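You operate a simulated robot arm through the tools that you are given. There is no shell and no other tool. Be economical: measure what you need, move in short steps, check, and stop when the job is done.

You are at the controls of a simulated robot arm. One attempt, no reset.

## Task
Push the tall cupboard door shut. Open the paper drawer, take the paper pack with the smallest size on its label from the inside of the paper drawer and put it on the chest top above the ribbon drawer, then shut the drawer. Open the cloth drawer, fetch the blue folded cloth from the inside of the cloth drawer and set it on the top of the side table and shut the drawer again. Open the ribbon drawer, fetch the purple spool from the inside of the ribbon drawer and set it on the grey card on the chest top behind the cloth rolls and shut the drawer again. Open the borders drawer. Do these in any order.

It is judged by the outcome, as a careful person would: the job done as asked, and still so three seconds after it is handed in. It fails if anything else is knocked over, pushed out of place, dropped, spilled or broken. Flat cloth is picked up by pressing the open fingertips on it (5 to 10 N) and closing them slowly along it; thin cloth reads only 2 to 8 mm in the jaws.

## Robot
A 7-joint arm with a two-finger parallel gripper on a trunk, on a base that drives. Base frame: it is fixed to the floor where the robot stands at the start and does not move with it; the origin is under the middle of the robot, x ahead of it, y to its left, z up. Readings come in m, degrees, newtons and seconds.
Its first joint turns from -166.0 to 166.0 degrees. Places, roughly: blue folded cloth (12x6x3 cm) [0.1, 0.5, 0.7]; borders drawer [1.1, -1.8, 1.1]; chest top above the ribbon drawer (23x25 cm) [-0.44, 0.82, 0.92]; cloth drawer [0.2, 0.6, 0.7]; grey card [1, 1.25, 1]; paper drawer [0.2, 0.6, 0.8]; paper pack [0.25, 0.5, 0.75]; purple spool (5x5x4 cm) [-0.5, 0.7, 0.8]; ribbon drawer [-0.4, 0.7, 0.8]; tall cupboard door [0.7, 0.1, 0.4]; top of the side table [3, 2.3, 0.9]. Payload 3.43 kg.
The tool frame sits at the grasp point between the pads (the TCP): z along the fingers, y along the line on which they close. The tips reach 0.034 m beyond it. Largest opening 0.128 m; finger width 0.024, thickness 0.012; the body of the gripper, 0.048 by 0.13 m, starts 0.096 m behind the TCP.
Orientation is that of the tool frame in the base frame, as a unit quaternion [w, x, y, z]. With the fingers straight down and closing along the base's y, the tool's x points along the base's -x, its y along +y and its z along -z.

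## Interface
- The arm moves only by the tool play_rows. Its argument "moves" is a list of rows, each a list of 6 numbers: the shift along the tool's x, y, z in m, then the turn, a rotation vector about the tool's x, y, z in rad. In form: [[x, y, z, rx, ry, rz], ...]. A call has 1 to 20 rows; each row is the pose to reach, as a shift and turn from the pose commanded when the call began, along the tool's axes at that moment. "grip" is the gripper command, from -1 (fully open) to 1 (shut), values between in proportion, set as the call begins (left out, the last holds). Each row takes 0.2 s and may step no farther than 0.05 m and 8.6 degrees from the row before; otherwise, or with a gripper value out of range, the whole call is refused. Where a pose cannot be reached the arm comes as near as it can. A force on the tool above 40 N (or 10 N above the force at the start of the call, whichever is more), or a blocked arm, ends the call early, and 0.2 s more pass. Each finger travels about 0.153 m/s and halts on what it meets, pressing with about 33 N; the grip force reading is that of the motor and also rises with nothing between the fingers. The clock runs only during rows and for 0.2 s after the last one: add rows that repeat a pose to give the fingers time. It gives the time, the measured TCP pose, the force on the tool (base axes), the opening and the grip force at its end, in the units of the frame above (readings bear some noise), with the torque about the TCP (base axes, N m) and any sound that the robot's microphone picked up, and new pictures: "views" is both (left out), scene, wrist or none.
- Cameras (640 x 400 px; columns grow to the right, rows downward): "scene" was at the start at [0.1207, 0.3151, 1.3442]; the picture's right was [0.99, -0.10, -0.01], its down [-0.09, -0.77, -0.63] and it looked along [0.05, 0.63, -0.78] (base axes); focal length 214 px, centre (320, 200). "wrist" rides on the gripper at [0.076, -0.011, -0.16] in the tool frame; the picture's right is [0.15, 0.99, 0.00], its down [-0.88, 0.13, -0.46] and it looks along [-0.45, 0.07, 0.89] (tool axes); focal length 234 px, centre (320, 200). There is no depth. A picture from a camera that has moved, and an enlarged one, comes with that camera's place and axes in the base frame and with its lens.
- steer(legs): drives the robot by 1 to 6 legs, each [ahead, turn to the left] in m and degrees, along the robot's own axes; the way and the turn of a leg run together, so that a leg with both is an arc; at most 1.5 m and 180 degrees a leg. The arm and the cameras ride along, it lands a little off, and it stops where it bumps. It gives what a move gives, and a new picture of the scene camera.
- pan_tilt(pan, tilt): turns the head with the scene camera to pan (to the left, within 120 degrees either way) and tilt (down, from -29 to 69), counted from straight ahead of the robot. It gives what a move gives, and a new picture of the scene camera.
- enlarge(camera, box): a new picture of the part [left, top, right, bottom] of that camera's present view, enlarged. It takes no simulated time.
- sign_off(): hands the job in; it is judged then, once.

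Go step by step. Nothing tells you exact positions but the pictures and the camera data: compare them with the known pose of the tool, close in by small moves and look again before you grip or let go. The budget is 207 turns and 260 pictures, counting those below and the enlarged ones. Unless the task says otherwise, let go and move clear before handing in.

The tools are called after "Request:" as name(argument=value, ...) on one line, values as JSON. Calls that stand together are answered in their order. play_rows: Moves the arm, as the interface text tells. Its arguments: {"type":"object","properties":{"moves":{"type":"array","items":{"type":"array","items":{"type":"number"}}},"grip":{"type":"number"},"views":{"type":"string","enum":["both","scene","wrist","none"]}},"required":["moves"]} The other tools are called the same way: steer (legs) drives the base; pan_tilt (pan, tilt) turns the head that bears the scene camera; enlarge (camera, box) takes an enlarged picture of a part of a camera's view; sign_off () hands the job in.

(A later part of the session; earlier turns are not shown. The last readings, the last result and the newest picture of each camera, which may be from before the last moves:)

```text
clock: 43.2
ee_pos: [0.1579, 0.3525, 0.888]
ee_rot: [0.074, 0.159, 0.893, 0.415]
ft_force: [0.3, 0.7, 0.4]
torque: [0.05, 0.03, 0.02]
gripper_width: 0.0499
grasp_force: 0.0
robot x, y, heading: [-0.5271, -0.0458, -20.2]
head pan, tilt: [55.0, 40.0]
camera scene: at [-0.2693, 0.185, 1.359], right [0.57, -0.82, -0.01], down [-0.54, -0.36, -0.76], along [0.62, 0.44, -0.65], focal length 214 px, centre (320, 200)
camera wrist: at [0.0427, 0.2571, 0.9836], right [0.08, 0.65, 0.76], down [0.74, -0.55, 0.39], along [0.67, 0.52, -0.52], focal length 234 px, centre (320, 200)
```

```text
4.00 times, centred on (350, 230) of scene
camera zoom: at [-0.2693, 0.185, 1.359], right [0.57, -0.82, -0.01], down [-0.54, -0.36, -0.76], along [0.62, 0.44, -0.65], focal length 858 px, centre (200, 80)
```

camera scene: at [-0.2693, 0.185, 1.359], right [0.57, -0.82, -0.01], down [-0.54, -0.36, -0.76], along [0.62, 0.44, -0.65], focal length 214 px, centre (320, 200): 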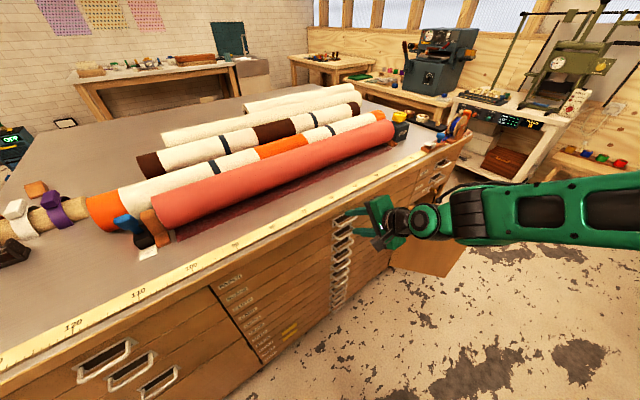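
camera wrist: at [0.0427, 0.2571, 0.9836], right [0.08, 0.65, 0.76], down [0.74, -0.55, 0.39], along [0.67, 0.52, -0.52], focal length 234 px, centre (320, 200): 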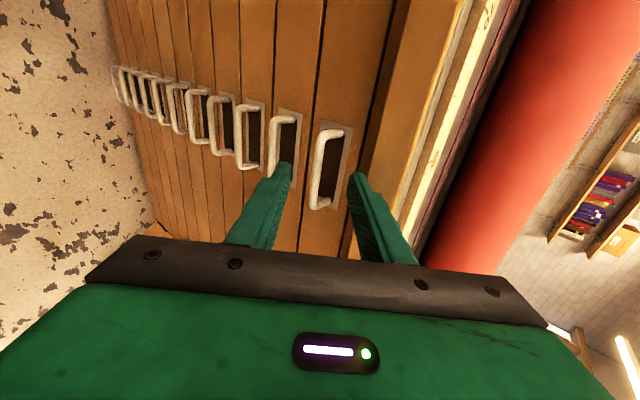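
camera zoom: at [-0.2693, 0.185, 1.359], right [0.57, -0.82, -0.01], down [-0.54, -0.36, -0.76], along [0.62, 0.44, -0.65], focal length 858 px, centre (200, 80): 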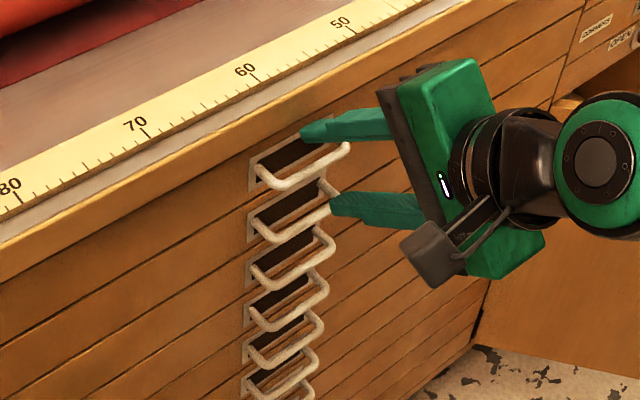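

The fingers straddle the bar well. I'll advance and close on it.

Request:
play_rows(moves=[[0, 0, 0.015, 0, 0, 0], [0, 0, 0.03, 0, 0, 0], [0, 0, 0.042, 0, 0, 0], [0, 0, 0.042, 0, 0, 0]], views="none")

Request:
play_rows(moves=[[0, 0, 0, 0, 0, 0], [0, 0, 0, 0, 0, 0], [0, 0, 0, 0, 0, 0]], grip=1, views="wrist")

```text
clock: 43.9
ee_pos: [0.1562, 0.3773, 0.8745]
ee_rot: [0.08, 0.155, 0.893, 0.414]
ft_force: [-3.5, -9.9, -1.9]
torque: [0.01, 0.03, 0.12]
gripper_width: 0.0458
grasp_force: 0.1
robot x, y, heading: [-0.5277, -0.0451, -20.3]
head pan, tilt: [55.0, 40.0]
stopped in row 3: the force on the tool passed its limit at 71 N (the readings are from after the stop); the commanded pose is now the measured one
```

```text
clock: 44.4
ee_pos: [0.1525, 0.3709, 0.8706]
ee_rot: [0.086, 0.158, 0.898, 0.402]
ft_force: [30.5, -12.3, -30.6]
torque: [-0.97, -0.72, 0.32]
gripper_width: 0.009
grasp_force: 42.3
robot x, y, heading: [-0.5268, -0.0475, -20.5]
head pan, tilt: [55.0, 40.0]
stopped in row 2: the force on the tool passed its limit at 42 N (the readings are from after the stop); the commanded pose is now the measured one
camera wrist: at [0.0346, 0.2801, 0.9656], right [0.07, 0.67, 0.74], down [0.72, -0.55, 0.43], along [0.69, 0.5, -0.53], focal length 234 px, centre (320, 200)
```

wrist: 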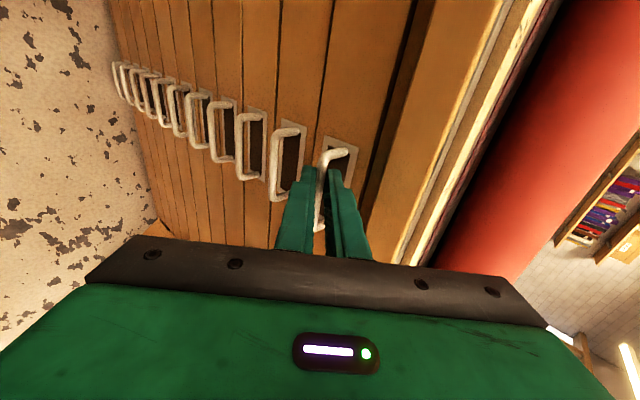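

The bar is gripped (9 mm). I'll pull outward along the drawer's direction.

Request:
play_rows(moves=[[0, -0.0166, -0.0187, 0, 0, 0], [0, -0.0333, -0.0374, 0, 0, 0], [0, -0.05, -0.056, 0, 0, 0], [0, -0.0665, -0.0747, 0, 0, 0], [0, -0.0831, -0.0934, 0, 0, 0], [0, -0.1, -0.112, 0, 0, 0]], views="scene")

```text
clock: 44.9
ee_pos: [0.1365, 0.3336, 0.8712]
ee_rot: [0.099, 0.161, 0.9, 0.394]
ft_force: [39.1, -10.1, -42.9]
torque: [-1.13, -0.72, -0.72]
gripper_width: 0.009
grasp_force: 43.1
robot x, y, heading: [-0.5243, -0.0477, -20.3]
head pan, tilt: [55.0, 40.0]
stopped in row 2: the force on the tool passed its limit at 56 N (the readings are from after the stop); the commanded pose is now the measured one
camera scene: at [-0.266, 0.1853, 1.3583], right [0.57, -0.82, -0.01], down [-0.54, -0.36, -0.76], along [0.62, 0.44, -0.65], focal length 214 px, centre (320, 200)
```

scene: 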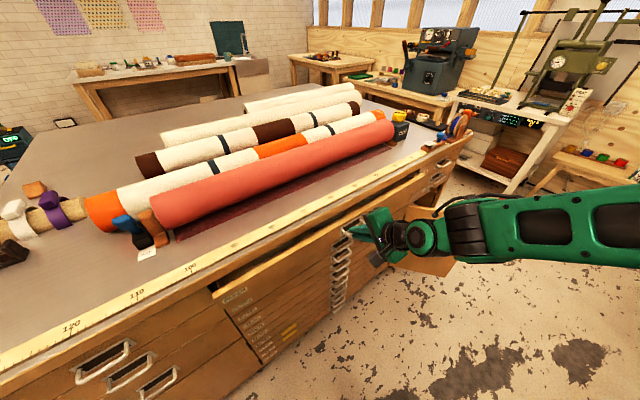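

The drawer is coming out (~5 cm) but side and vertical forces build up; I'll relieve those, then pull on.

Request:
play_rows(moves=[[-0.004, -0.004, 0.004, 0, 0, 0], [-0.008, -0.008, 0.007, 0, 0, 0], [-0.008, -0.008, 0.007, 0, 0, 0]], views="none")

```text
clock: 45.7
ee_pos: [0.1389, 0.3388, 0.8709]
ee_rot: [0.097, 0.156, 0.897, 0.403]
ft_force: [24.9, -7.6, 7.7]
torque: [-0.16, -0.62, -1.61]
gripper_width: 0.0092
grasp_force: 43.0
robot x, y, heading: [-0.523, -0.0436, -20.8]
head pan, tilt: [55.0, 40.0]
```

Request:
play_rows(moves=[[-0.004, -0.02, -0.022, 0, 0, 0], [-0.005, -0.04, -0.044, 0, 0, 0], [-0.005, -0.06, -0.066, 0, 0, 0], [-0.005, -0.08, -0.088, 0, 0, 0], [-0.005, -0.1, -0.11, 0, 0, 0], [-0.005, -0.11, -0.121, 0, 0, 0]], views="scene")

```text
clock: 46.6
ee_pos: [0.1055, 0.2415, 0.8712]
ee_rot: [0.106, 0.157, 0.898, 0.397]
ft_force: [38.5, -14.2, -41.0]
torque: [-0.79, 0.19, -0.98]
gripper_width: 0.0093
grasp_force: 43.2
robot x, y, heading: [-0.5257, -0.0469, -20.3]
head pan, tilt: [55.0, 40.0]
stopped in row 4: the force on the tool passed its limit at 44 N (the readings are from after the stop); the commanded pose is now the measured one
camera scene: at [-0.2662, 0.1848, 1.3584], right [0.57, -0.82, -0.01], down [-0.54, -0.36, -0.76], along [0.62, 0.44, -0.65], focal length 214 px, centre (320, 200)
```

scene: 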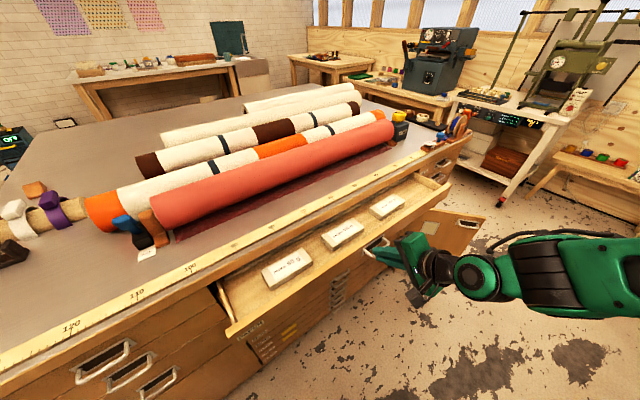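

Three packs are visible. I'll zoom to read the labels, after relieving force and pulling a bit further.

Request:
play_rows(moves=[[-0.006, -0.006, 0.006, 0, 0, 0], [-0.01, -0.014, 0.0, 0, 0, 0], [-0.01, -0.035, -0.025, 0, 0, 0], [-0.01, -0.05, -0.042, 0, 0, 0]], views="scene")

Request:
enlarge(camera="scene", box=[210, 160, 450, 310])

```text
clock: 47.6
ee_pos: [0.0857, 0.1873, 0.8689]
ee_rot: [0.103, 0.15, 0.895, 0.407]
ft_force: [14.3, -2.7, 45.3]
torque: [1.27, 0.12, -1.09]
gripper_width: 0.0093
grasp_force: 42.3
robot x, y, heading: [-0.5286, -0.0488, -20.4]
head pan, tilt: [55.0, 40.0]
camera scene: at [-0.2698, 0.1843, 1.3592], right [0.57, -0.82, -0.01], down [-0.54, -0.36, -0.76], along [0.62, 0.44, -0.65], focal length 214 px, centre (320, 200)
```

scene: 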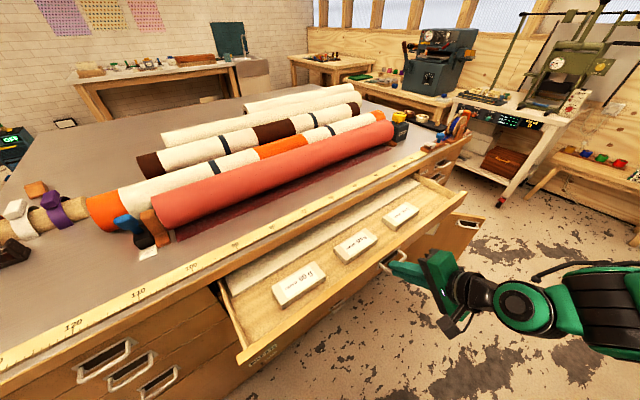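

```text
2.67 times, centred on (330, 235) of scene
camera zoom: at [-0.2698, 0.1843, 1.3592], right [0.57, -0.82, -0.01], down [-0.54, -0.36, -0.76], along [0.62, 0.44, -0.65], focal length 572 px, centre (293, 107)
```

zoom: 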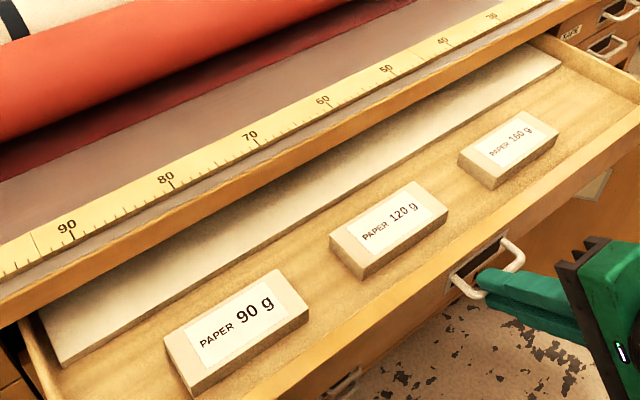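

I need to read the far label surely (160 or 60).

Request:
enlarge(camera="scene", box=[370, 195, 434, 235])

```text
10.00 times, centred on (402, 215) of scene
camera zoom: at [-0.2698, 0.1843, 1.3592], right [0.57, -0.82, -0.01], down [-0.54, -0.36, -0.76], along [0.62, 0.44, -0.65], focal length 2145 px, centre (-500, 50)
```

zoom: 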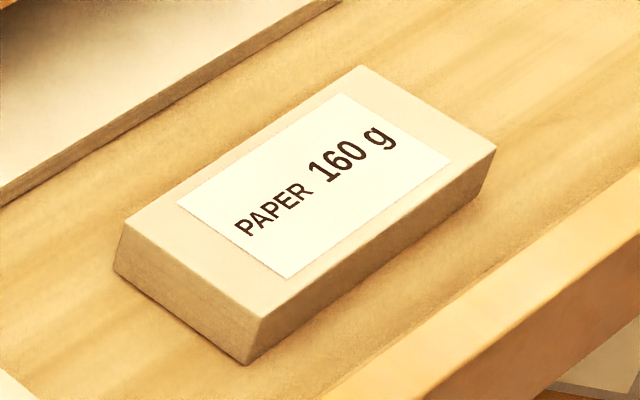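

The 90 g pack is the smallest. I'll let go of the handle, back off and straighten the tool to point down.

Request:
play_rows(moves=[[0, 0, 0, 0, 0, 0], [0, 0, 0, 0, 0, 0], [0, 0, -0.03, 0, 0, 0], [0, 0, -0.06, 0, 0, 0], [0, 0, -0.1, 0, 0, 0], [0, 0.03, -0.13, 0, 0, 0], [0, 0.06, -0.16, 0, 0, 0]], grip=0.2, views="none")

```text
clock: 49.2
ee_pos: [0.0483, 0.1103, 1.0152]
ee_rot: [0.101, 0.152, 0.897, 0.404]
ft_force: [0.2, 0.3, 0.1]
torque: [0.0, 0.02, 0.03]
gripper_width: 0.0516
grasp_force: 0.0
robot x, y, heading: [-0.5241, -0.0477, -20.2]
head pan, tilt: [55.0, 40.0]
```

Request:
play_rows(moves=[[0.0, 0.03, -0.01, 0.122, 0.008, 0.002], [0.01, 0.06, 0.0, 0.244, 0.016, 0.005], [0.03, 0.09, 0.01, 0.366, 0.025, 0.007], [0.05, 0.125, 0.02, 0.488, 0.033, 0.01], [0.07, 0.157, 0.03, 0.61, 0.041, 0.012], [0.09, 0.19, 0.038, 0.732, 0.05, 0.015], [0.107, 0.22, 0.045, 0.855, 0.058, 0.017], [0.107, 0.22, 0.045, 0.855, 0.058, 0.017]], grip=-1, views="both")

```text
clock: 51.0
ee_pos: [0.0069, 0.316, 1.1432]
ee_rot: [-0.001, 0.177, 0.984, 0.001]
ft_force: [3.1, -1.4, -0.4]
torque: [0.16, 0.36, -0.02]
gripper_width: 0.1279
grasp_force: 0.1
robot x, y, heading: [-0.5259, -0.0476, -20.5]
head pan, tilt: [55.0, 40.0]
camera scene: at [-0.2665, 0.1836, 1.3587], right [0.57, -0.82, -0.01], down [-0.54, -0.36, -0.76], along [0.62, 0.44, -0.65], focal length 214 px, centre (320, 200)
camera wrist: at [-0.0668, 0.3323, 1.3055], right [0.21, 0.98, 0.0], down [0.87, -0.19, 0.45], along [0.44, -0.1, -0.89], focal length 234 px, centre (320, 200)
```

scene: 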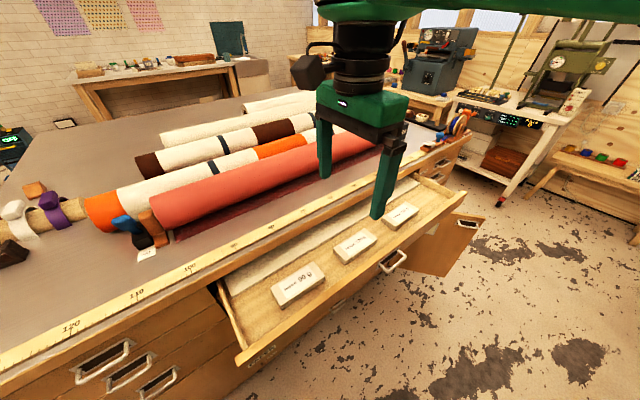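
wrist: 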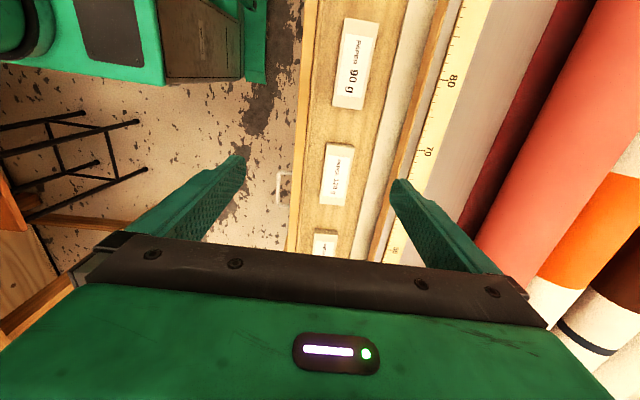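

The 90 g pack is at about (-0.078, 0.394), 13×5.4 cm, lined up with the chest. I'll go above it with jaws set to ~7 cm.

Request:
play_rows(moves=[[0.03, 0.012, 0.0, 0, 0, 0], [0.06, 0.025, 0.0, 0, 0, 0], [0.09, 0.036, 0.02, 0, 0, 0], [0.107, 0.0435, 0.06, 0, 0, 0], [0.107, 0.0435, 0.1, 0, 0, 0], [0.107, 0.0435, 0.14, 0, 0, 0], [0.107, 0.0435, 0.17, 0, 0, 0], [0.107, 0.0435, 0.2, 0, 0, 0], [0.107, 0.0435, 0.2, 0, 0, 0]], grip=-0.125, views="both")

Request:
enlarge(camera="scene", box=[200, 200, 392, 320])

```text
clock: 53.0
ee_pos: [-0.0834, 0.3984, 0.9481]
ee_rot: [0.0, 0.176, 0.984, 0.0]
ft_force: [0.1, -0.3, -0.5]
torque: [0.0, 0.0, 0.02]
gripper_width: 0.0714
grasp_force: 0.0
robot x, y, heading: [-0.5282, -0.0464, -20.4]
head pan, tilt: [55.0, 40.0]
camera scene: at [-0.2693, 0.1849, 1.359], right [0.57, -0.82, -0.01], down [-0.54, -0.36, -0.76], along [0.62, 0.44, -0.65], focal length 214 px, centre (320, 200)
camera wrist: at [-0.1574, 0.4136, 1.1082], right [0.2, 0.98, 0.0], down [0.87, -0.18, 0.46], along [0.45, -0.09, -0.89], focal length 234 px, centre (320, 200)
```

scene: 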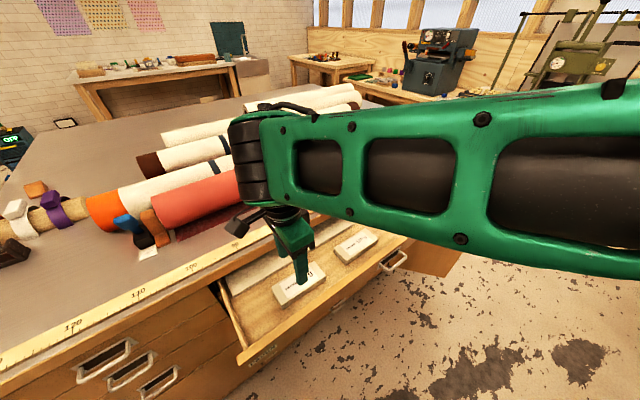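
wrist: 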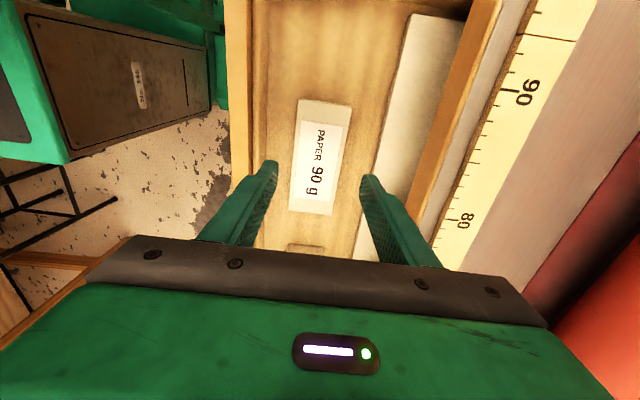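

```text
3.33 times, centred on (296, 260) of scene
camera zoom: at [-0.2693, 0.1849, 1.359], right [0.57, -0.82, -0.01], down [-0.54, -0.36, -0.76], along [0.62, 0.44, -0.65], focal length 715 px, centre (400, 0)
```

zoom: 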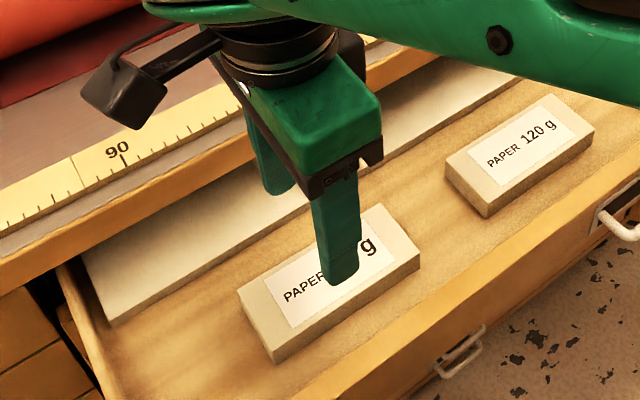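

Centred over the pack. Descending gently to straddle it, then closing.

Request:
play_rows(moves=[[-0.005, 0, 0.03, 0, 0, 0], [-0.005, 0, 0.055, 0, 0, 0], [-0.005, 0, 0.07, 0, 0, 0], [-0.005, 0, 0.08, 0, 0, 0], [-0.005, 0, 0.08, 0, 0, 0]], views="wrist")

Request:
enlarge(camera="scene", box=[200, 200, 392, 320])

```text
clock: 54.2
ee_pos: [-0.0791, 0.3959, 0.8662]
ee_rot: [0.0, 0.175, 0.984, 0.0]
ft_force: [0.3, -0.4, 0.3]
torque: [0.0, 0.0, -0.02]
gripper_width: 0.0719
grasp_force: 0.1
robot x, y, heading: [-0.5234, -0.0444, -20.4]
head pan, tilt: [55.0, 40.0]
camera wrist: at [-0.1534, 0.4122, 1.0265], right [0.2, 0.98, 0.0], down [0.87, -0.18, 0.46], along [0.45, -0.09, -0.89], focal length 234 px, centre (320, 200)
```

wrist: 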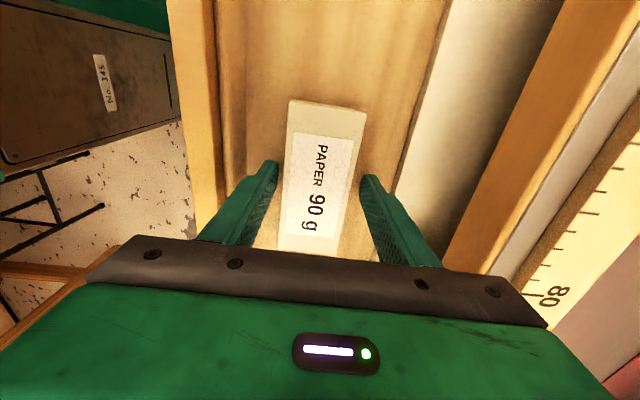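

```text
3.33 times, centred on (296, 260) of scene
camera zoom: at [-0.2694, 0.1849, 1.359], right [0.57, -0.82, -0.01], down [-0.54, -0.36, -0.76], along [0.62, 0.44, -0.65], focal length 715 px, centre (400, 0)
```

zoom: 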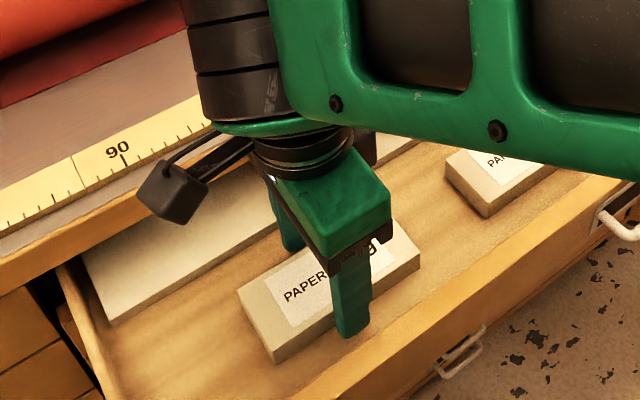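

Request:
play_rows(moves=[[0, 0, 0, 0, 0, 0], [0, 0, 0, 0, 0, 0], [0, 0, 0, 0, 0, 0]], grip=1, views="none")

Request:
play_rows(moves=[[0, 0, -0.02, 0, 0, 0], [0, 0, -0.05, 0, 0, 0], [0, 0, -0.09, 0, 0, 0], [0, 0, -0.13, 0, 0, 0], [0, 0, -0.17, 0, 0, 0], [0, 0, -0.19, 0, 0, 0]], views="wrist")

```text
clock: 55.0
ee_pos: [-0.0794, 0.3958, 0.8641]
ee_rot: [0.0, 0.175, 0.985, 0.0]
ft_force: [0.3, -0.1, 0.5]
torque: [0.02, -0.03, -0.01]
gripper_width: 0.0555
grasp_force: 33.3
robot x, y, heading: [-0.5277, -0.0468, -20.5]
head pan, tilt: [55.0, 40.0]
```

```text
clock: 56.4
ee_pos: [-0.0776, 0.3962, 1.0567]
ee_rot: [0.0, 0.175, 0.985, 0.0]
ft_force: [0.0, 0.6, -1.4]
torque: [-0.03, 0.03, -0.03]
gripper_width: 0.0555
grasp_force: 32.3
robot x, y, heading: [-0.5244, -0.0452, -20.4]
head pan, tilt: [55.0, 40.0]
camera wrist: at [-0.153, 0.4122, 1.2184], right [0.2, 0.98, 0.0], down [0.87, -0.18, 0.46], along [0.45, -0.09, -0.89], focal length 234 px, centre (320, 200)
```

wrist: 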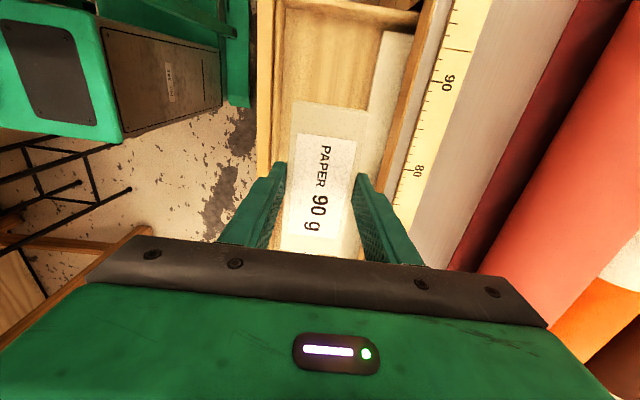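

The pack is held. To reach above the ribbon drawer without crossing my own mast I should back along the chest; first I check what's behind and the destination.

Request:
pan_tilt(pan=118, tilt=40)

Request:
pan_tilt(pan=-118, tilt=40)

```text
clock: 57.8
ee_pos: [-0.0788, 0.3974, 1.0578]
ee_rot: [0.0, 0.175, 0.985, 0.001]
ft_force: [0.5, -0.2, -1.5]
torque: [-0.03, 0.01, -0.03]
gripper_width: 0.0551
grasp_force: 33.0
robot x, y, heading: [-0.5249, -0.0464, -20.6]
head pan, tilt: [118.0, 40.0]
camera scene: at [-0.3503, 0.2209, 1.3602], right [0.99, 0.13, -0.01], down [0.07, -0.63, -0.77], along [-0.11, 0.76, -0.64], focal length 214 px, centre (320, 200)
```

scene: 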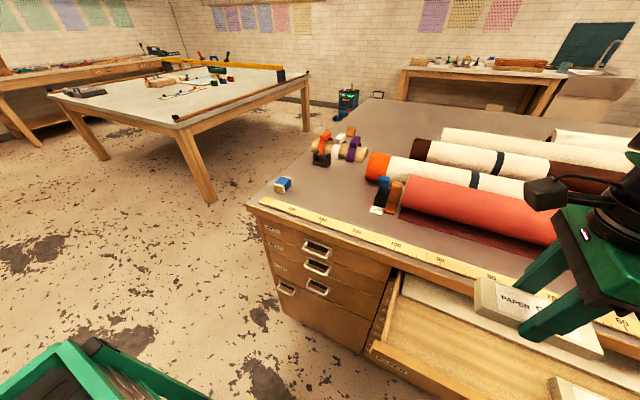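

```text
clock: 61.1
ee_pos: [-0.078, 0.3966, 1.0563]
ee_rot: [0.0, 0.175, 0.985, -0.001]
ft_force: [0.3, 0.0, -1.5]
torque: [0.0, 0.02, 0.01]
gripper_width: 0.0553
grasp_force: 32.5
robot x, y, heading: [-0.5264, -0.0453, -20.3]
head pan, tilt: [-118.0, 40.0]
camera scene: at [-0.4028, 0.0803, 1.3602], right [-0.66, 0.75, 0.01], down [0.47, 0.43, -0.77], along [-0.58, -0.51, -0.64], focal length 214 px, centre (320, 200)
```

scene: 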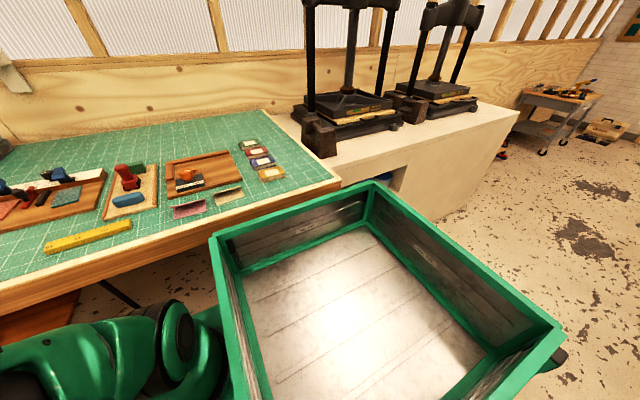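

Behind is clear and the spot above the ribbon drawer is free (blue block at its left). I'll back 0.45 m along the chest.

Request:
steer(legs=[[-0.45, 0]])

Request:
pan_tilt(pan=75, tilt=45)

```text
clock: 63.9
ee_pos: [-0.509, 0.5566, 1.0574]
ee_rot: [0.0, 0.176, 0.984, 0.0]
ft_force: [0.6, -0.3, -2.7]
torque: [-0.03, -0.02, 0.02]
gripper_width: 0.0549
grasp_force: 33.0
robot x, y, heading: [-0.9578, 0.1139, -20.4]
head pan, tilt: [-118.0, 40.0]
camera scene: at [-0.834, 0.2417, 1.3602], right [-0.66, 0.75, 0.01], down [0.47, 0.43, -0.77], along [-0.58, -0.51, -0.64], focal length 214 px, centre (320, 200)
```

scene: 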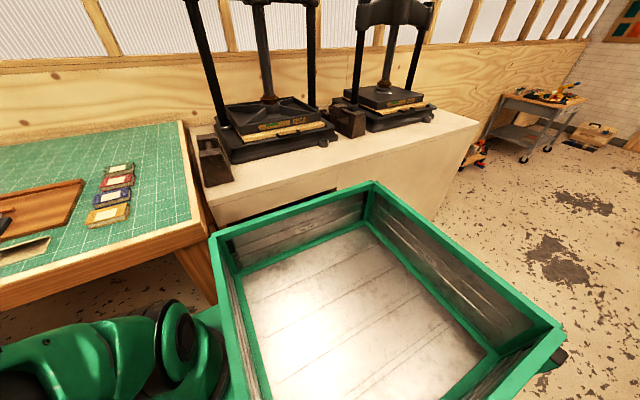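

```text
clock: 66.8
ee_pos: [-0.5228, 0.5614, 1.0601]
ee_rot: [0.006, 0.176, 0.984, 0.001]
ft_force: [0.6, 0.3, -1.1]
torque: [-0.01, 0.02, 0.02]
gripper_width: 0.0555
grasp_force: 32.6
robot x, y, heading: [-0.9575, 0.1153, -20.5]
head pan, tilt: [75.0, 45.0]
camera scene: at [-0.7232, 0.3643, 1.3521], right [0.81, -0.58, -0.01], down [-0.42, -0.57, -0.7], along [0.4, 0.58, -0.71], focal length 214 px, centre (320, 200)
```

scene: 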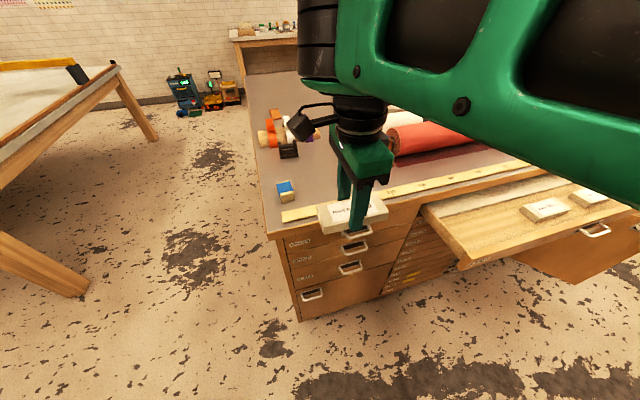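

I'll extend over the chest top and check before lowering.

Request:
play_rows(moves=[[-0.01, 0.04, 0, 0, 0, 0], [-0.02, 0.08, 0, 0, 0, 0], [-0.03, 0.12, 0, 0, 0, 0], [-0.03, 0.16, 0, 0, 0, 0], [-0.03, 0.2, 0, 0, 0, 0], [-0.03, 0.24, 0, 0, 0, 0], [-0.03, 0.275, 0, 0, 0, 0], [-0.03, 0.275, 0.05, 0, 0, 0], [-0.03, 0.275, 0.05, 0, 0, 0]], views="both")

```text
clock: 68.8
ee_pos: [-0.4411, 0.717, 1.0179]
ee_rot: [0.002, 0.176, 0.984, -0.001]
ft_force: [0.8, 0.3, -0.7]
torque: [0.02, 0.14, 0.0]
gripper_width: 0.0552
grasp_force: 33.1
out of reach, approached as far as the arm can: row 5, 6, 7, 8, 9
robot x, y, heading: [-0.9583, 0.1149, -20.3]
head pan, tilt: [75.0, 45.0]
camera scene: at [-0.7226, 0.3642, 1.352], right [0.81, -0.58, -0.01], down [-0.42, -0.57, -0.7], along [0.4, 0.58, -0.71], focal length 214 px, centre (320, 200)
camera wrist: at [-0.5152, 0.7339, 1.1776], right [0.21, 0.98, 0.0], down [0.87, -0.18, 0.46], along [0.45, -0.1, -0.89], focal length 234 px, centre (320, 200)
```

scene: 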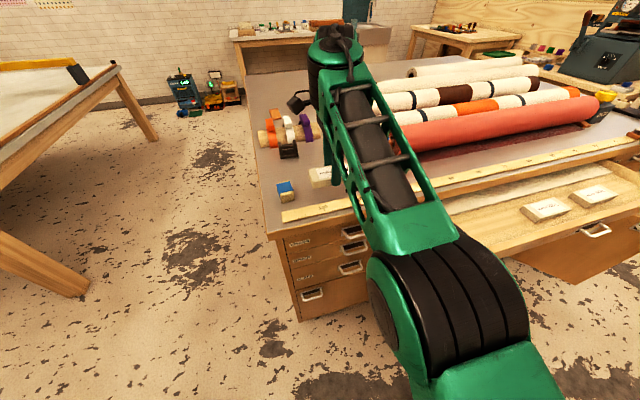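
wrist: 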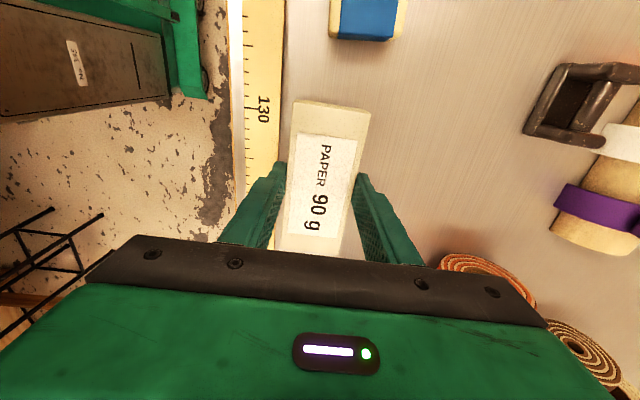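

The arm hit its reach at this height, with the pack at the tape's edge. I'll try extending while lowering a little.

Request:
play_rows(moves=[[0, 0.02, 0.015, 0, 0, 0], [0, 0.04, 0.03, 0, 0, 0], [0, 0.06, 0.03, 0, 0, 0], [0, 0.08, 0.03, 0, 0, 0], [0, 0.08, 0.03, 0, 0, 0]], views="none")

```text
clock: 70.0
ee_pos: [-0.4234, 0.7329, 0.9704]
ee_rot: [0.005, 0.176, 0.984, 0.0]
ft_force: [0.4, 0.4, -1.1]
torque: [0.0, 0.03, -0.05]
gripper_width: 0.0554
grasp_force: 32.6
out of reach, approached as far as the arm can: row 1, 2, 3, 4, 5
robot x, y, heading: [-0.9562, 0.1146, -20.4]
head pan, tilt: [75.0, 45.0]
```

At this lower height the tool reaches s≈0.54, so the pack lies clear of the tape and inside the named area. I'll shift it slightly left and lower until contact.

Request:
play_rows(moves=[[0.015, 0.0, 0.0, 0, 0, 0], [0.015, 0.005, 0.005, 0, 0, 0], [0.015, 0.005, 0.01, 0, 0, 0]], views="both")

```text
clock: 70.9
ee_pos: [-0.4506, 0.7442, 0.9677]
ee_rot: [0.013, 0.176, 0.984, 0.001]
ft_force: [0.2, -0.4, -1.5]
torque: [0.07, 0.09, 0.02]
gripper_width: 0.0556
grasp_force: 32.9
out of reach, approached as far as the arm can: row 2, 3
robot x, y, heading: [-0.9548, 0.1145, -20.9]
head pan, tilt: [75.0, 45.0]
stopped in row 3: the force on the tool passed its limit at 42 N (the readings are from after the stop); the commanded pose is now the measured one
camera scene: at [-0.723, 0.3643, 1.352], right [0.81, -0.58, -0.01], down [-0.42, -0.57, -0.7], along [0.4, 0.58, -0.71], focal length 214 px, centre (320, 200)
camera wrist: at [-0.5288, 0.7611, 1.1256], right [0.21, 0.98, 0.0], down [0.86, -0.18, 0.48], along [0.47, -0.1, -0.88], focal length 234 px, centre (320, 200)
```

scene: 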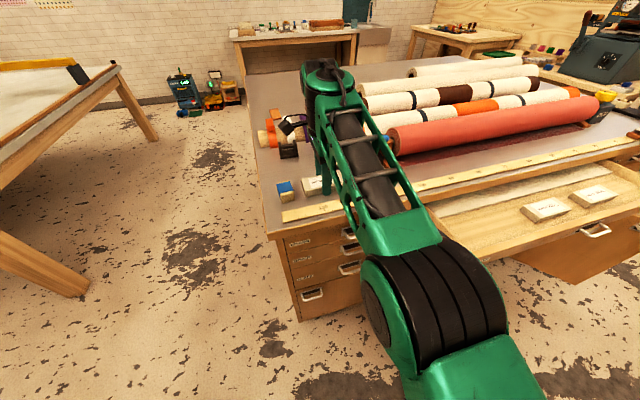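
wrist: 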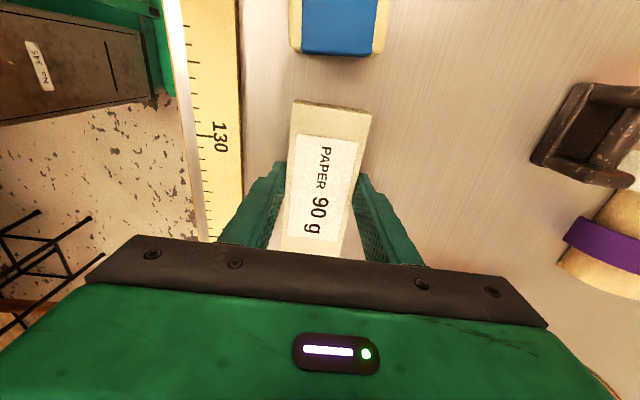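

Request:
play_rows(moves=[[0, 0, 0.003, 0, 0, 0], [0, 0, 0.006, 0, 0, 0], [0, 0, 0.009, 0, 0, 0]], views="none")

Request:
enlarge(camera="scene", box=[250, 140, 370, 215])

```text
clock: 71.7
ee_pos: [-0.4632, 0.748, 0.966]
ee_rot: [0.02, 0.176, 0.984, 0.004]
ft_force: [1.4, -0.4, -1.7]
torque: [0.08, 0.13, -0.02]
gripper_width: 0.0555
grasp_force: 32.9
robot x, y, heading: [-0.9569, 0.1152, -20.5]
head pan, tilt: [75.0, 45.0]
stopped in row 3: the force on the tool passed its limit at 44 N (the readings are from after the stop); the commanded pose is now the measured one
```

```text
5.33 times, centred on (310, 178) of scene
camera zoom: at [-0.723, 0.3643, 1.3521], right [0.81, -0.58, -0.01], down [-0.42, -0.57, -0.7], along [0.4, 0.58, -0.71], focal length 1144 px, centre (373, 320)
```

zoom: 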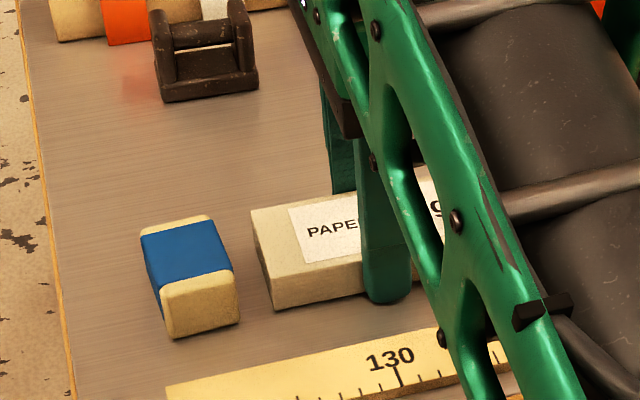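

The pack's left end touches first because the tool has tipped a little. I'll lift 3 mm, level it and shift right a touch.

Request:
play_rows(moves=[[0, 0, -0.006, 0.0, 0.0, 0], [-0.012, 0, -0.006, 0.015, 0.038, 0], [-0.02, 0, -0.004, 0.015, 0.038, 0], [-0.02, 0, -0.001, 0.015, 0.038, 0]], views="none")

Request:
enlarge(camera="scene", box=[250, 140, 370, 215])

```text
clock: 72.7
ee_pos: [-0.442, 0.7409, 0.9673]
ee_rot: [0.0, 0.177, 0.984, 0.0]
ft_force: [0.0, -0.1, -1.6]
torque: [-0.04, 0.0, -0.01]
gripper_width: 0.0554
grasp_force: 32.9
robot x, y, heading: [-0.9573, 0.1139, -20.6]
head pan, tilt: [75.0, 45.0]
```

```text
5.33 times, centred on (310, 178) of scene
camera zoom: at [-0.7231, 0.3645, 1.352], right [0.81, -0.58, -0.01], down [-0.42, -0.57, -0.7], along [0.4, 0.58, -0.71], focal length 1144 px, centre (373, 320)
```

zoom: 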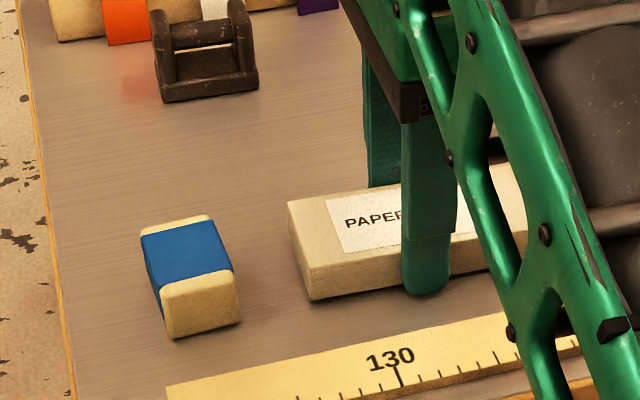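

Level and well placed. Lower in small steps.

Request:
play_rows(moves=[[0, 0, 0.003, 0, 0, 0], [0, 0, 0.006, 0, 0, 0], [0, 0, 0.006, 0, 0, 0]], views="none")

```text
clock: 73.5
ee_pos: [-0.4421, 0.742, 0.9632]
ee_rot: [0.0, 0.176, 0.984, 0.002]
ft_force: [4.4, 2.8, 18.1]
torque: [-0.46, -0.68, 0.36]
gripper_width: 0.0555
grasp_force: 32.7
robot x, y, heading: [-0.9571, 0.1188, -20.7]
head pan, tilt: [75.0, 45.0]
```

Contact with the top (18 N upward). I'll open slightly, lift off, and check.

Request:
play_rows(moves=[[0, 0, 0, 0, 0, 0], [0, 0, 0, 0, 0, 0], [0, 0, -0.02, 0, 0, 0], [0, 0, -0.06, 0, 0, 0], [0, 0, -0.1, 0, 0, 0], [0, -0.03, -0.13, 0, 0, 0], [0, -0.07, -0.15, 0, 0, 0]], grip=-0.25, views="wrist")

```text
clock: 75.1
ee_pos: [-0.4635, 0.6769, 1.1095]
ee_rot: [0.001, 0.176, 0.984, -0.002]
ft_force: [1.3, -0.8, -1.5]
torque: [-0.06, 0.22, -0.01]
gripper_width: 0.08
grasp_force: 0.0
out of reach, approached as far as the arm can: row 3, 4, 5, 6
robot x, y, heading: [-0.9552, 0.1161, -20.6]
head pan, tilt: [75.0, 45.0]
camera wrist: at [-0.5377, 0.6931, 1.2711], right [0.21, 0.98, 0.0], down [0.87, -0.18, 0.45], along [0.44, -0.1, -0.89], focal length 234 px, centre (320, 200)
```

wrist: 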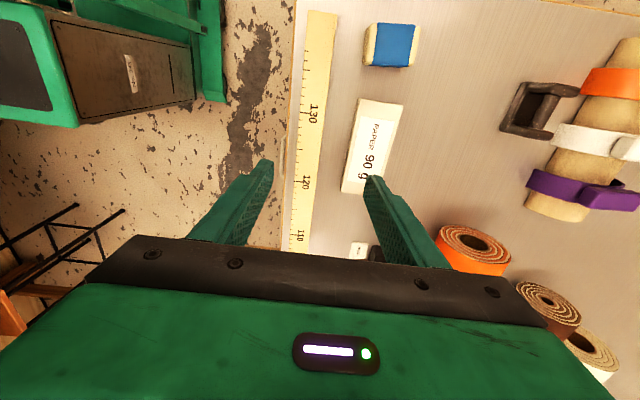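

The pack stands free on the chest top. Next: drive forward and push the paper drawer shut by its handle.

Request:
play_rows(moves=[[0, -0.05, 0, 0, 0, 0], [0, -0.1, 0, 0, 0, 0], [0, -0.15, 0, 0, 0, 0], [0, -0.2, 0, 0, 0, 0], [-0.04, -0.23, 0, 0, 0, 0], [-0.08, -0.25, 0, 0, 0, 0], [-0.12, -0.27, 0, 0, 0, 0], [-0.16, -0.27, 0, 0, 0, 0], [-0.2, -0.27, 0, 0, 0, 0], [-0.24, -0.27, 0, 0, 0, 0]], grip=1, views="none")

Request:
steer(legs=[[0.33, 0]])

```text
clock: 77.3
ee_pos: [-0.335, 0.3423, 1.1137]
ee_rot: [0.001, 0.175, 0.984, 0.001]
ft_force: [-0.1, -0.9, -0.2]
torque: [0.0, -0.05, 0.0]
gripper_width: 0.0002
grasp_force: 32.9
robot x, y, heading: [-0.9526, 0.1141, -20.6]
head pan, tilt: [75.0, 45.0]
```

```text
clock: 79.5
ee_pos: [-0.0264, 0.225, 1.1131]
ee_rot: [0.001, 0.179, 0.984, 0.001]
ft_force: [-0.3, 0.6, -0.4]
torque: [-0.01, 0.03, -0.01]
gripper_width: 0.0003
grasp_force: 33.2
robot x, y, heading: [-0.6518, 0.004, -20.5]
head pan, tilt: [75.0, 45.0]
camera scene: at [-0.4155, 0.2485, 1.3521], right [0.81, -0.58, -0.01], down [-0.42, -0.57, -0.7], along [0.4, 0.58, -0.71], focal length 214 px, centre (320, 200)
```

scene: 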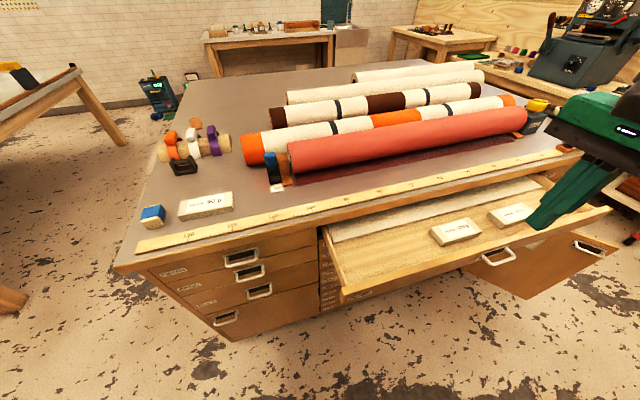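

The bar is at about t=0.03, s=0.245. I'll come down in front of it.

Request:
play_rows(moves=[[-0.04, -0.02, 0.02, 0, 0, 0], [-0.08, -0.04, 0.04, 0, 0, 0], [-0.12, -0.045, 0.06, 0, 0, 0], [-0.133, -0.045, 0.1, 0, 0, 0], [-0.133, -0.045, 0.14, 0, 0, 0], [-0.133, -0.045, 0.18, 0, 0, 0], [-0.133, -0.045, 0.22, 0, 0, 0], [-0.133, -0.045, 0.24, 0, 0, 0], [-0.133, -0.045, 0.24, 0, 0, 0]], views="both")

```text
clock: 81.5
ee_pos: [0.0719, 0.1368, 0.8801]
ee_rot: [0.007, 0.179, 0.984, 0.001]
ft_force: [0.2, -0.8, 1.1]
torque: [0.01, -0.01, -0.01]
gripper_width: 0.0
grasp_force: 33.1
robot x, y, heading: [-0.6523, 0.0016, -20.6]
head pan, tilt: [75.0, 45.0]
camera scene: at [-0.4155, 0.2485, 1.3521], right [0.81, -0.58, -0.01], down [-0.42, -0.57, -0.7], along [0.4, 0.58, -0.71], focal length 214 px, centre (320, 200)
camera wrist: at [-0.0037, 0.155, 1.0401], right [0.21, 0.98, 0.0], down [0.86, -0.19, 0.47], along [0.46, -0.1, -0.88], focal length 234 px, centre (320, 200)
```

scene: 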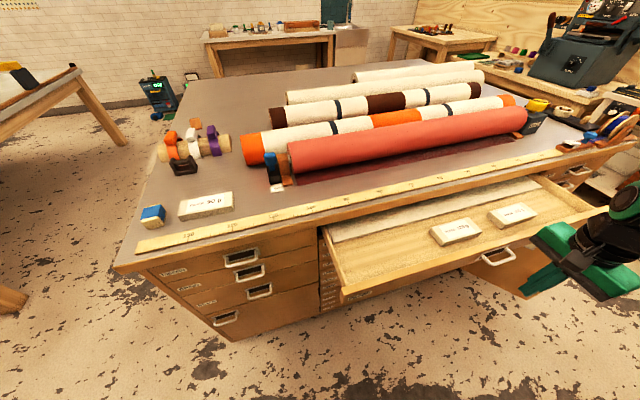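
wrist: 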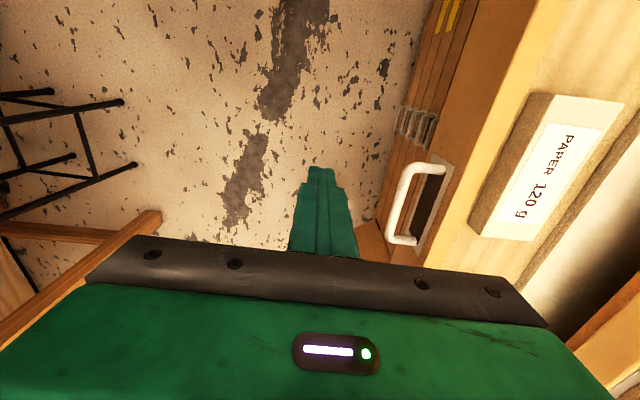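

Aligned with the handle. Pushing the drawer in.

Request:
play_rows(moves=[[-0.005, 0.03, 0.008, 0, 0, 0], [-0.005, 0.06, 0.008, 0, 0, 0], [-0.005, 0.09, 0.008, 0, 0, 0], [-0.005, 0.12, 0.008, 0, 0, 0], [-0.005, 0.15, 0.008, 0, 0, 0], [-0.005, 0.18, 0.008, 0, 0, 0], [-0.005, 0.205, 0.008, 0, 0, 0], [-0.005, 0.225, 0.008, 0, 0, 0], [-0.005, 0.24, 0.008, 0, 0, 0], [-0.005, 0.25, 0.008, 0, 0, 0], [-0.005, 0.258, 0.008, 0, 0, 0], [-0.005, 0.262, 0.008, 0, 0, 0]], views="both")

```text
clock: 84.0
ee_pos: [0.1558, 0.3802, 0.8803]
ee_rot: [0.009, 0.182, 0.983, -0.007]
ft_force: [-7.7, -17.4, -0.9]
torque: [-0.55, 0.27, 0.21]
gripper_width: 0.0001
grasp_force: 33.1
robot x, y, heading: [-0.6506, -0.0018, -20.8]
head pan, tilt: [75.0, 45.0]
stopped in row 12: the force on the tool passed its limit at 46 N (the readings are from after the stop); the commanded pose is now the measured one
camera scene: at [-0.4154, 0.2479, 1.3522], right [0.81, -0.58, -0.01], down [-0.42, -0.57, -0.7], along [0.4, 0.58, -0.71], focal length 214 px, centre (320, 200)
camera wrist: at [0.0798, 0.3995, 1.0407], right [0.22, 0.98, -0.01], down [0.86, -0.18, 0.47], along [0.46, -0.11, -0.88], focal length 234 px, centre (320, 200)
```

scene: 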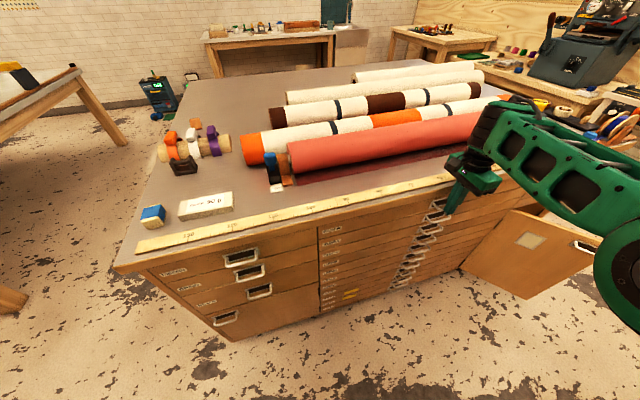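
wrist: 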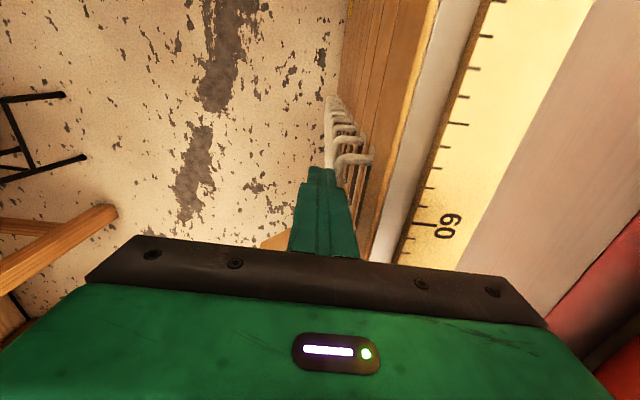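

The paper drawer is shut. Now I retreat and tilt ~60° toward the cloth handle (third down).

Request:
play_rows(moves=[[0, -0.04, 0, 0, 0, 0], [0, -0.08, 0, 0, 0, 0], [-0.005, -0.11, -0.02, -0.13, 0, 0], [-0.01, -0.14, -0.02, -0.26, 0, 0], [-0.013, -0.16, -0.02, -0.39, 0, 0], [-0.013, -0.17, -0.01, -0.52, 0, 0], [-0.013, -0.17, -0.01, -0.65, 0, 0], [-0.013, -0.17, 0.0, -0.78, 0, 0], [-0.013, -0.17, 0.01, -0.91, 0, 0], [-0.013, -0.17, 0.02, -1.04, 0, 0], [-0.013, -0.17, 0.03, -1.04, 0, 0]], grip=0.5, views="both")

```text
clock: 86.4
ee_pos: [0.1083, 0.2182, 0.8527]
ee_rot: [0.098, 0.151, 0.856, 0.484]
ft_force: [-0.4, -0.5, -0.7]
torque: [-0.02, 0.01, 0.01]
gripper_width: 0.0322
grasp_force: 0.0
robot x, y, heading: [-0.6526, 0.003, -20.8]
head pan, tilt: [75.0, 45.0]
camera scene: at [-0.4157, 0.2485, 1.3521], right [0.81, -0.58, -0.01], down [-0.42, -0.57, -0.7], along [0.4, 0.58, -0.71], focal length 214 px, centre (320, 200)
camera wrist: at [-0.0132, 0.1115, 0.924], right [0.03, 0.53, 0.85], down [0.7, -0.61, 0.36], along [0.71, 0.58, -0.39], focal length 234 px, centre (320, 200)
```

scene: 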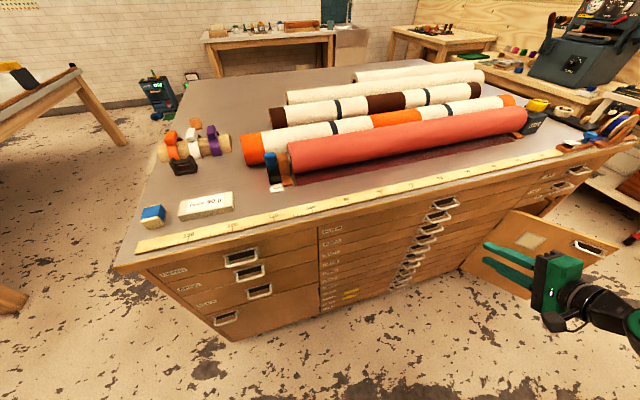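
wrist: 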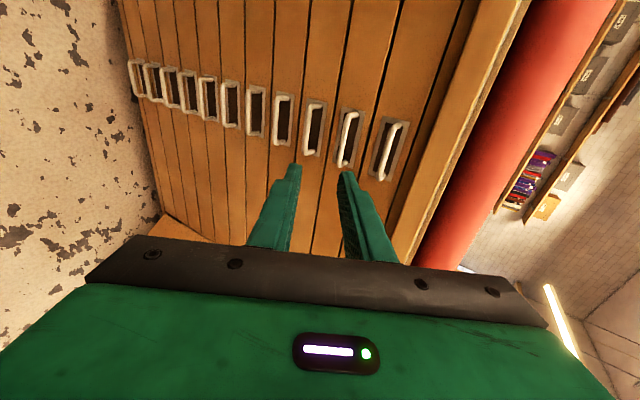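

Request:
enlarge(camera="wrist", box=[250, 80, 442, 200])

Request:
enlarge(camera="scene", box=[370, 180, 530, 280])

```text
3.33 times, centred on (346, 140) of wrist
camera zoom: at [-0.0132, 0.1115, 0.924], right [0.03, 0.53, 0.85], down [0.7, -0.61, 0.36], along [0.71, 0.58, -0.39], focal length 781 px, centre (233, 400)
```

zoom: 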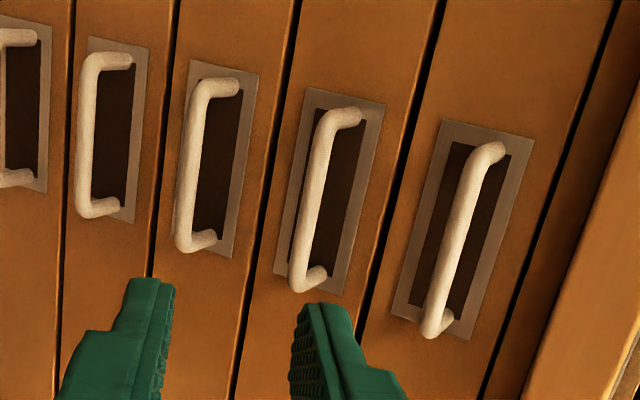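

```text
4.00 times, centred on (450, 230) of scene
camera zoom: at [-0.4157, 0.2485, 1.3521], right [0.81, -0.58, -0.01], down [-0.42, -0.57, -0.7], along [0.4, 0.58, -0.71], focal length 858 px, centre (-200, 80)
```

zoom: 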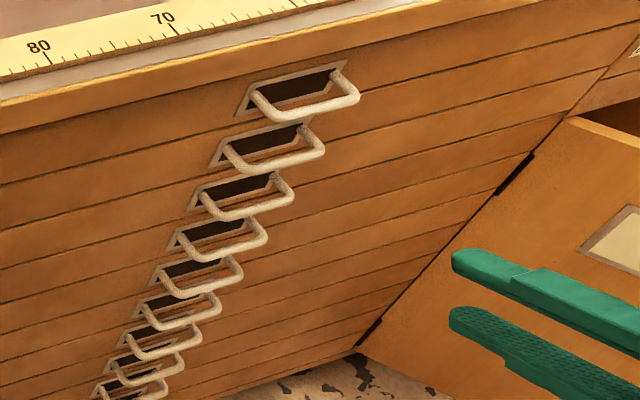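

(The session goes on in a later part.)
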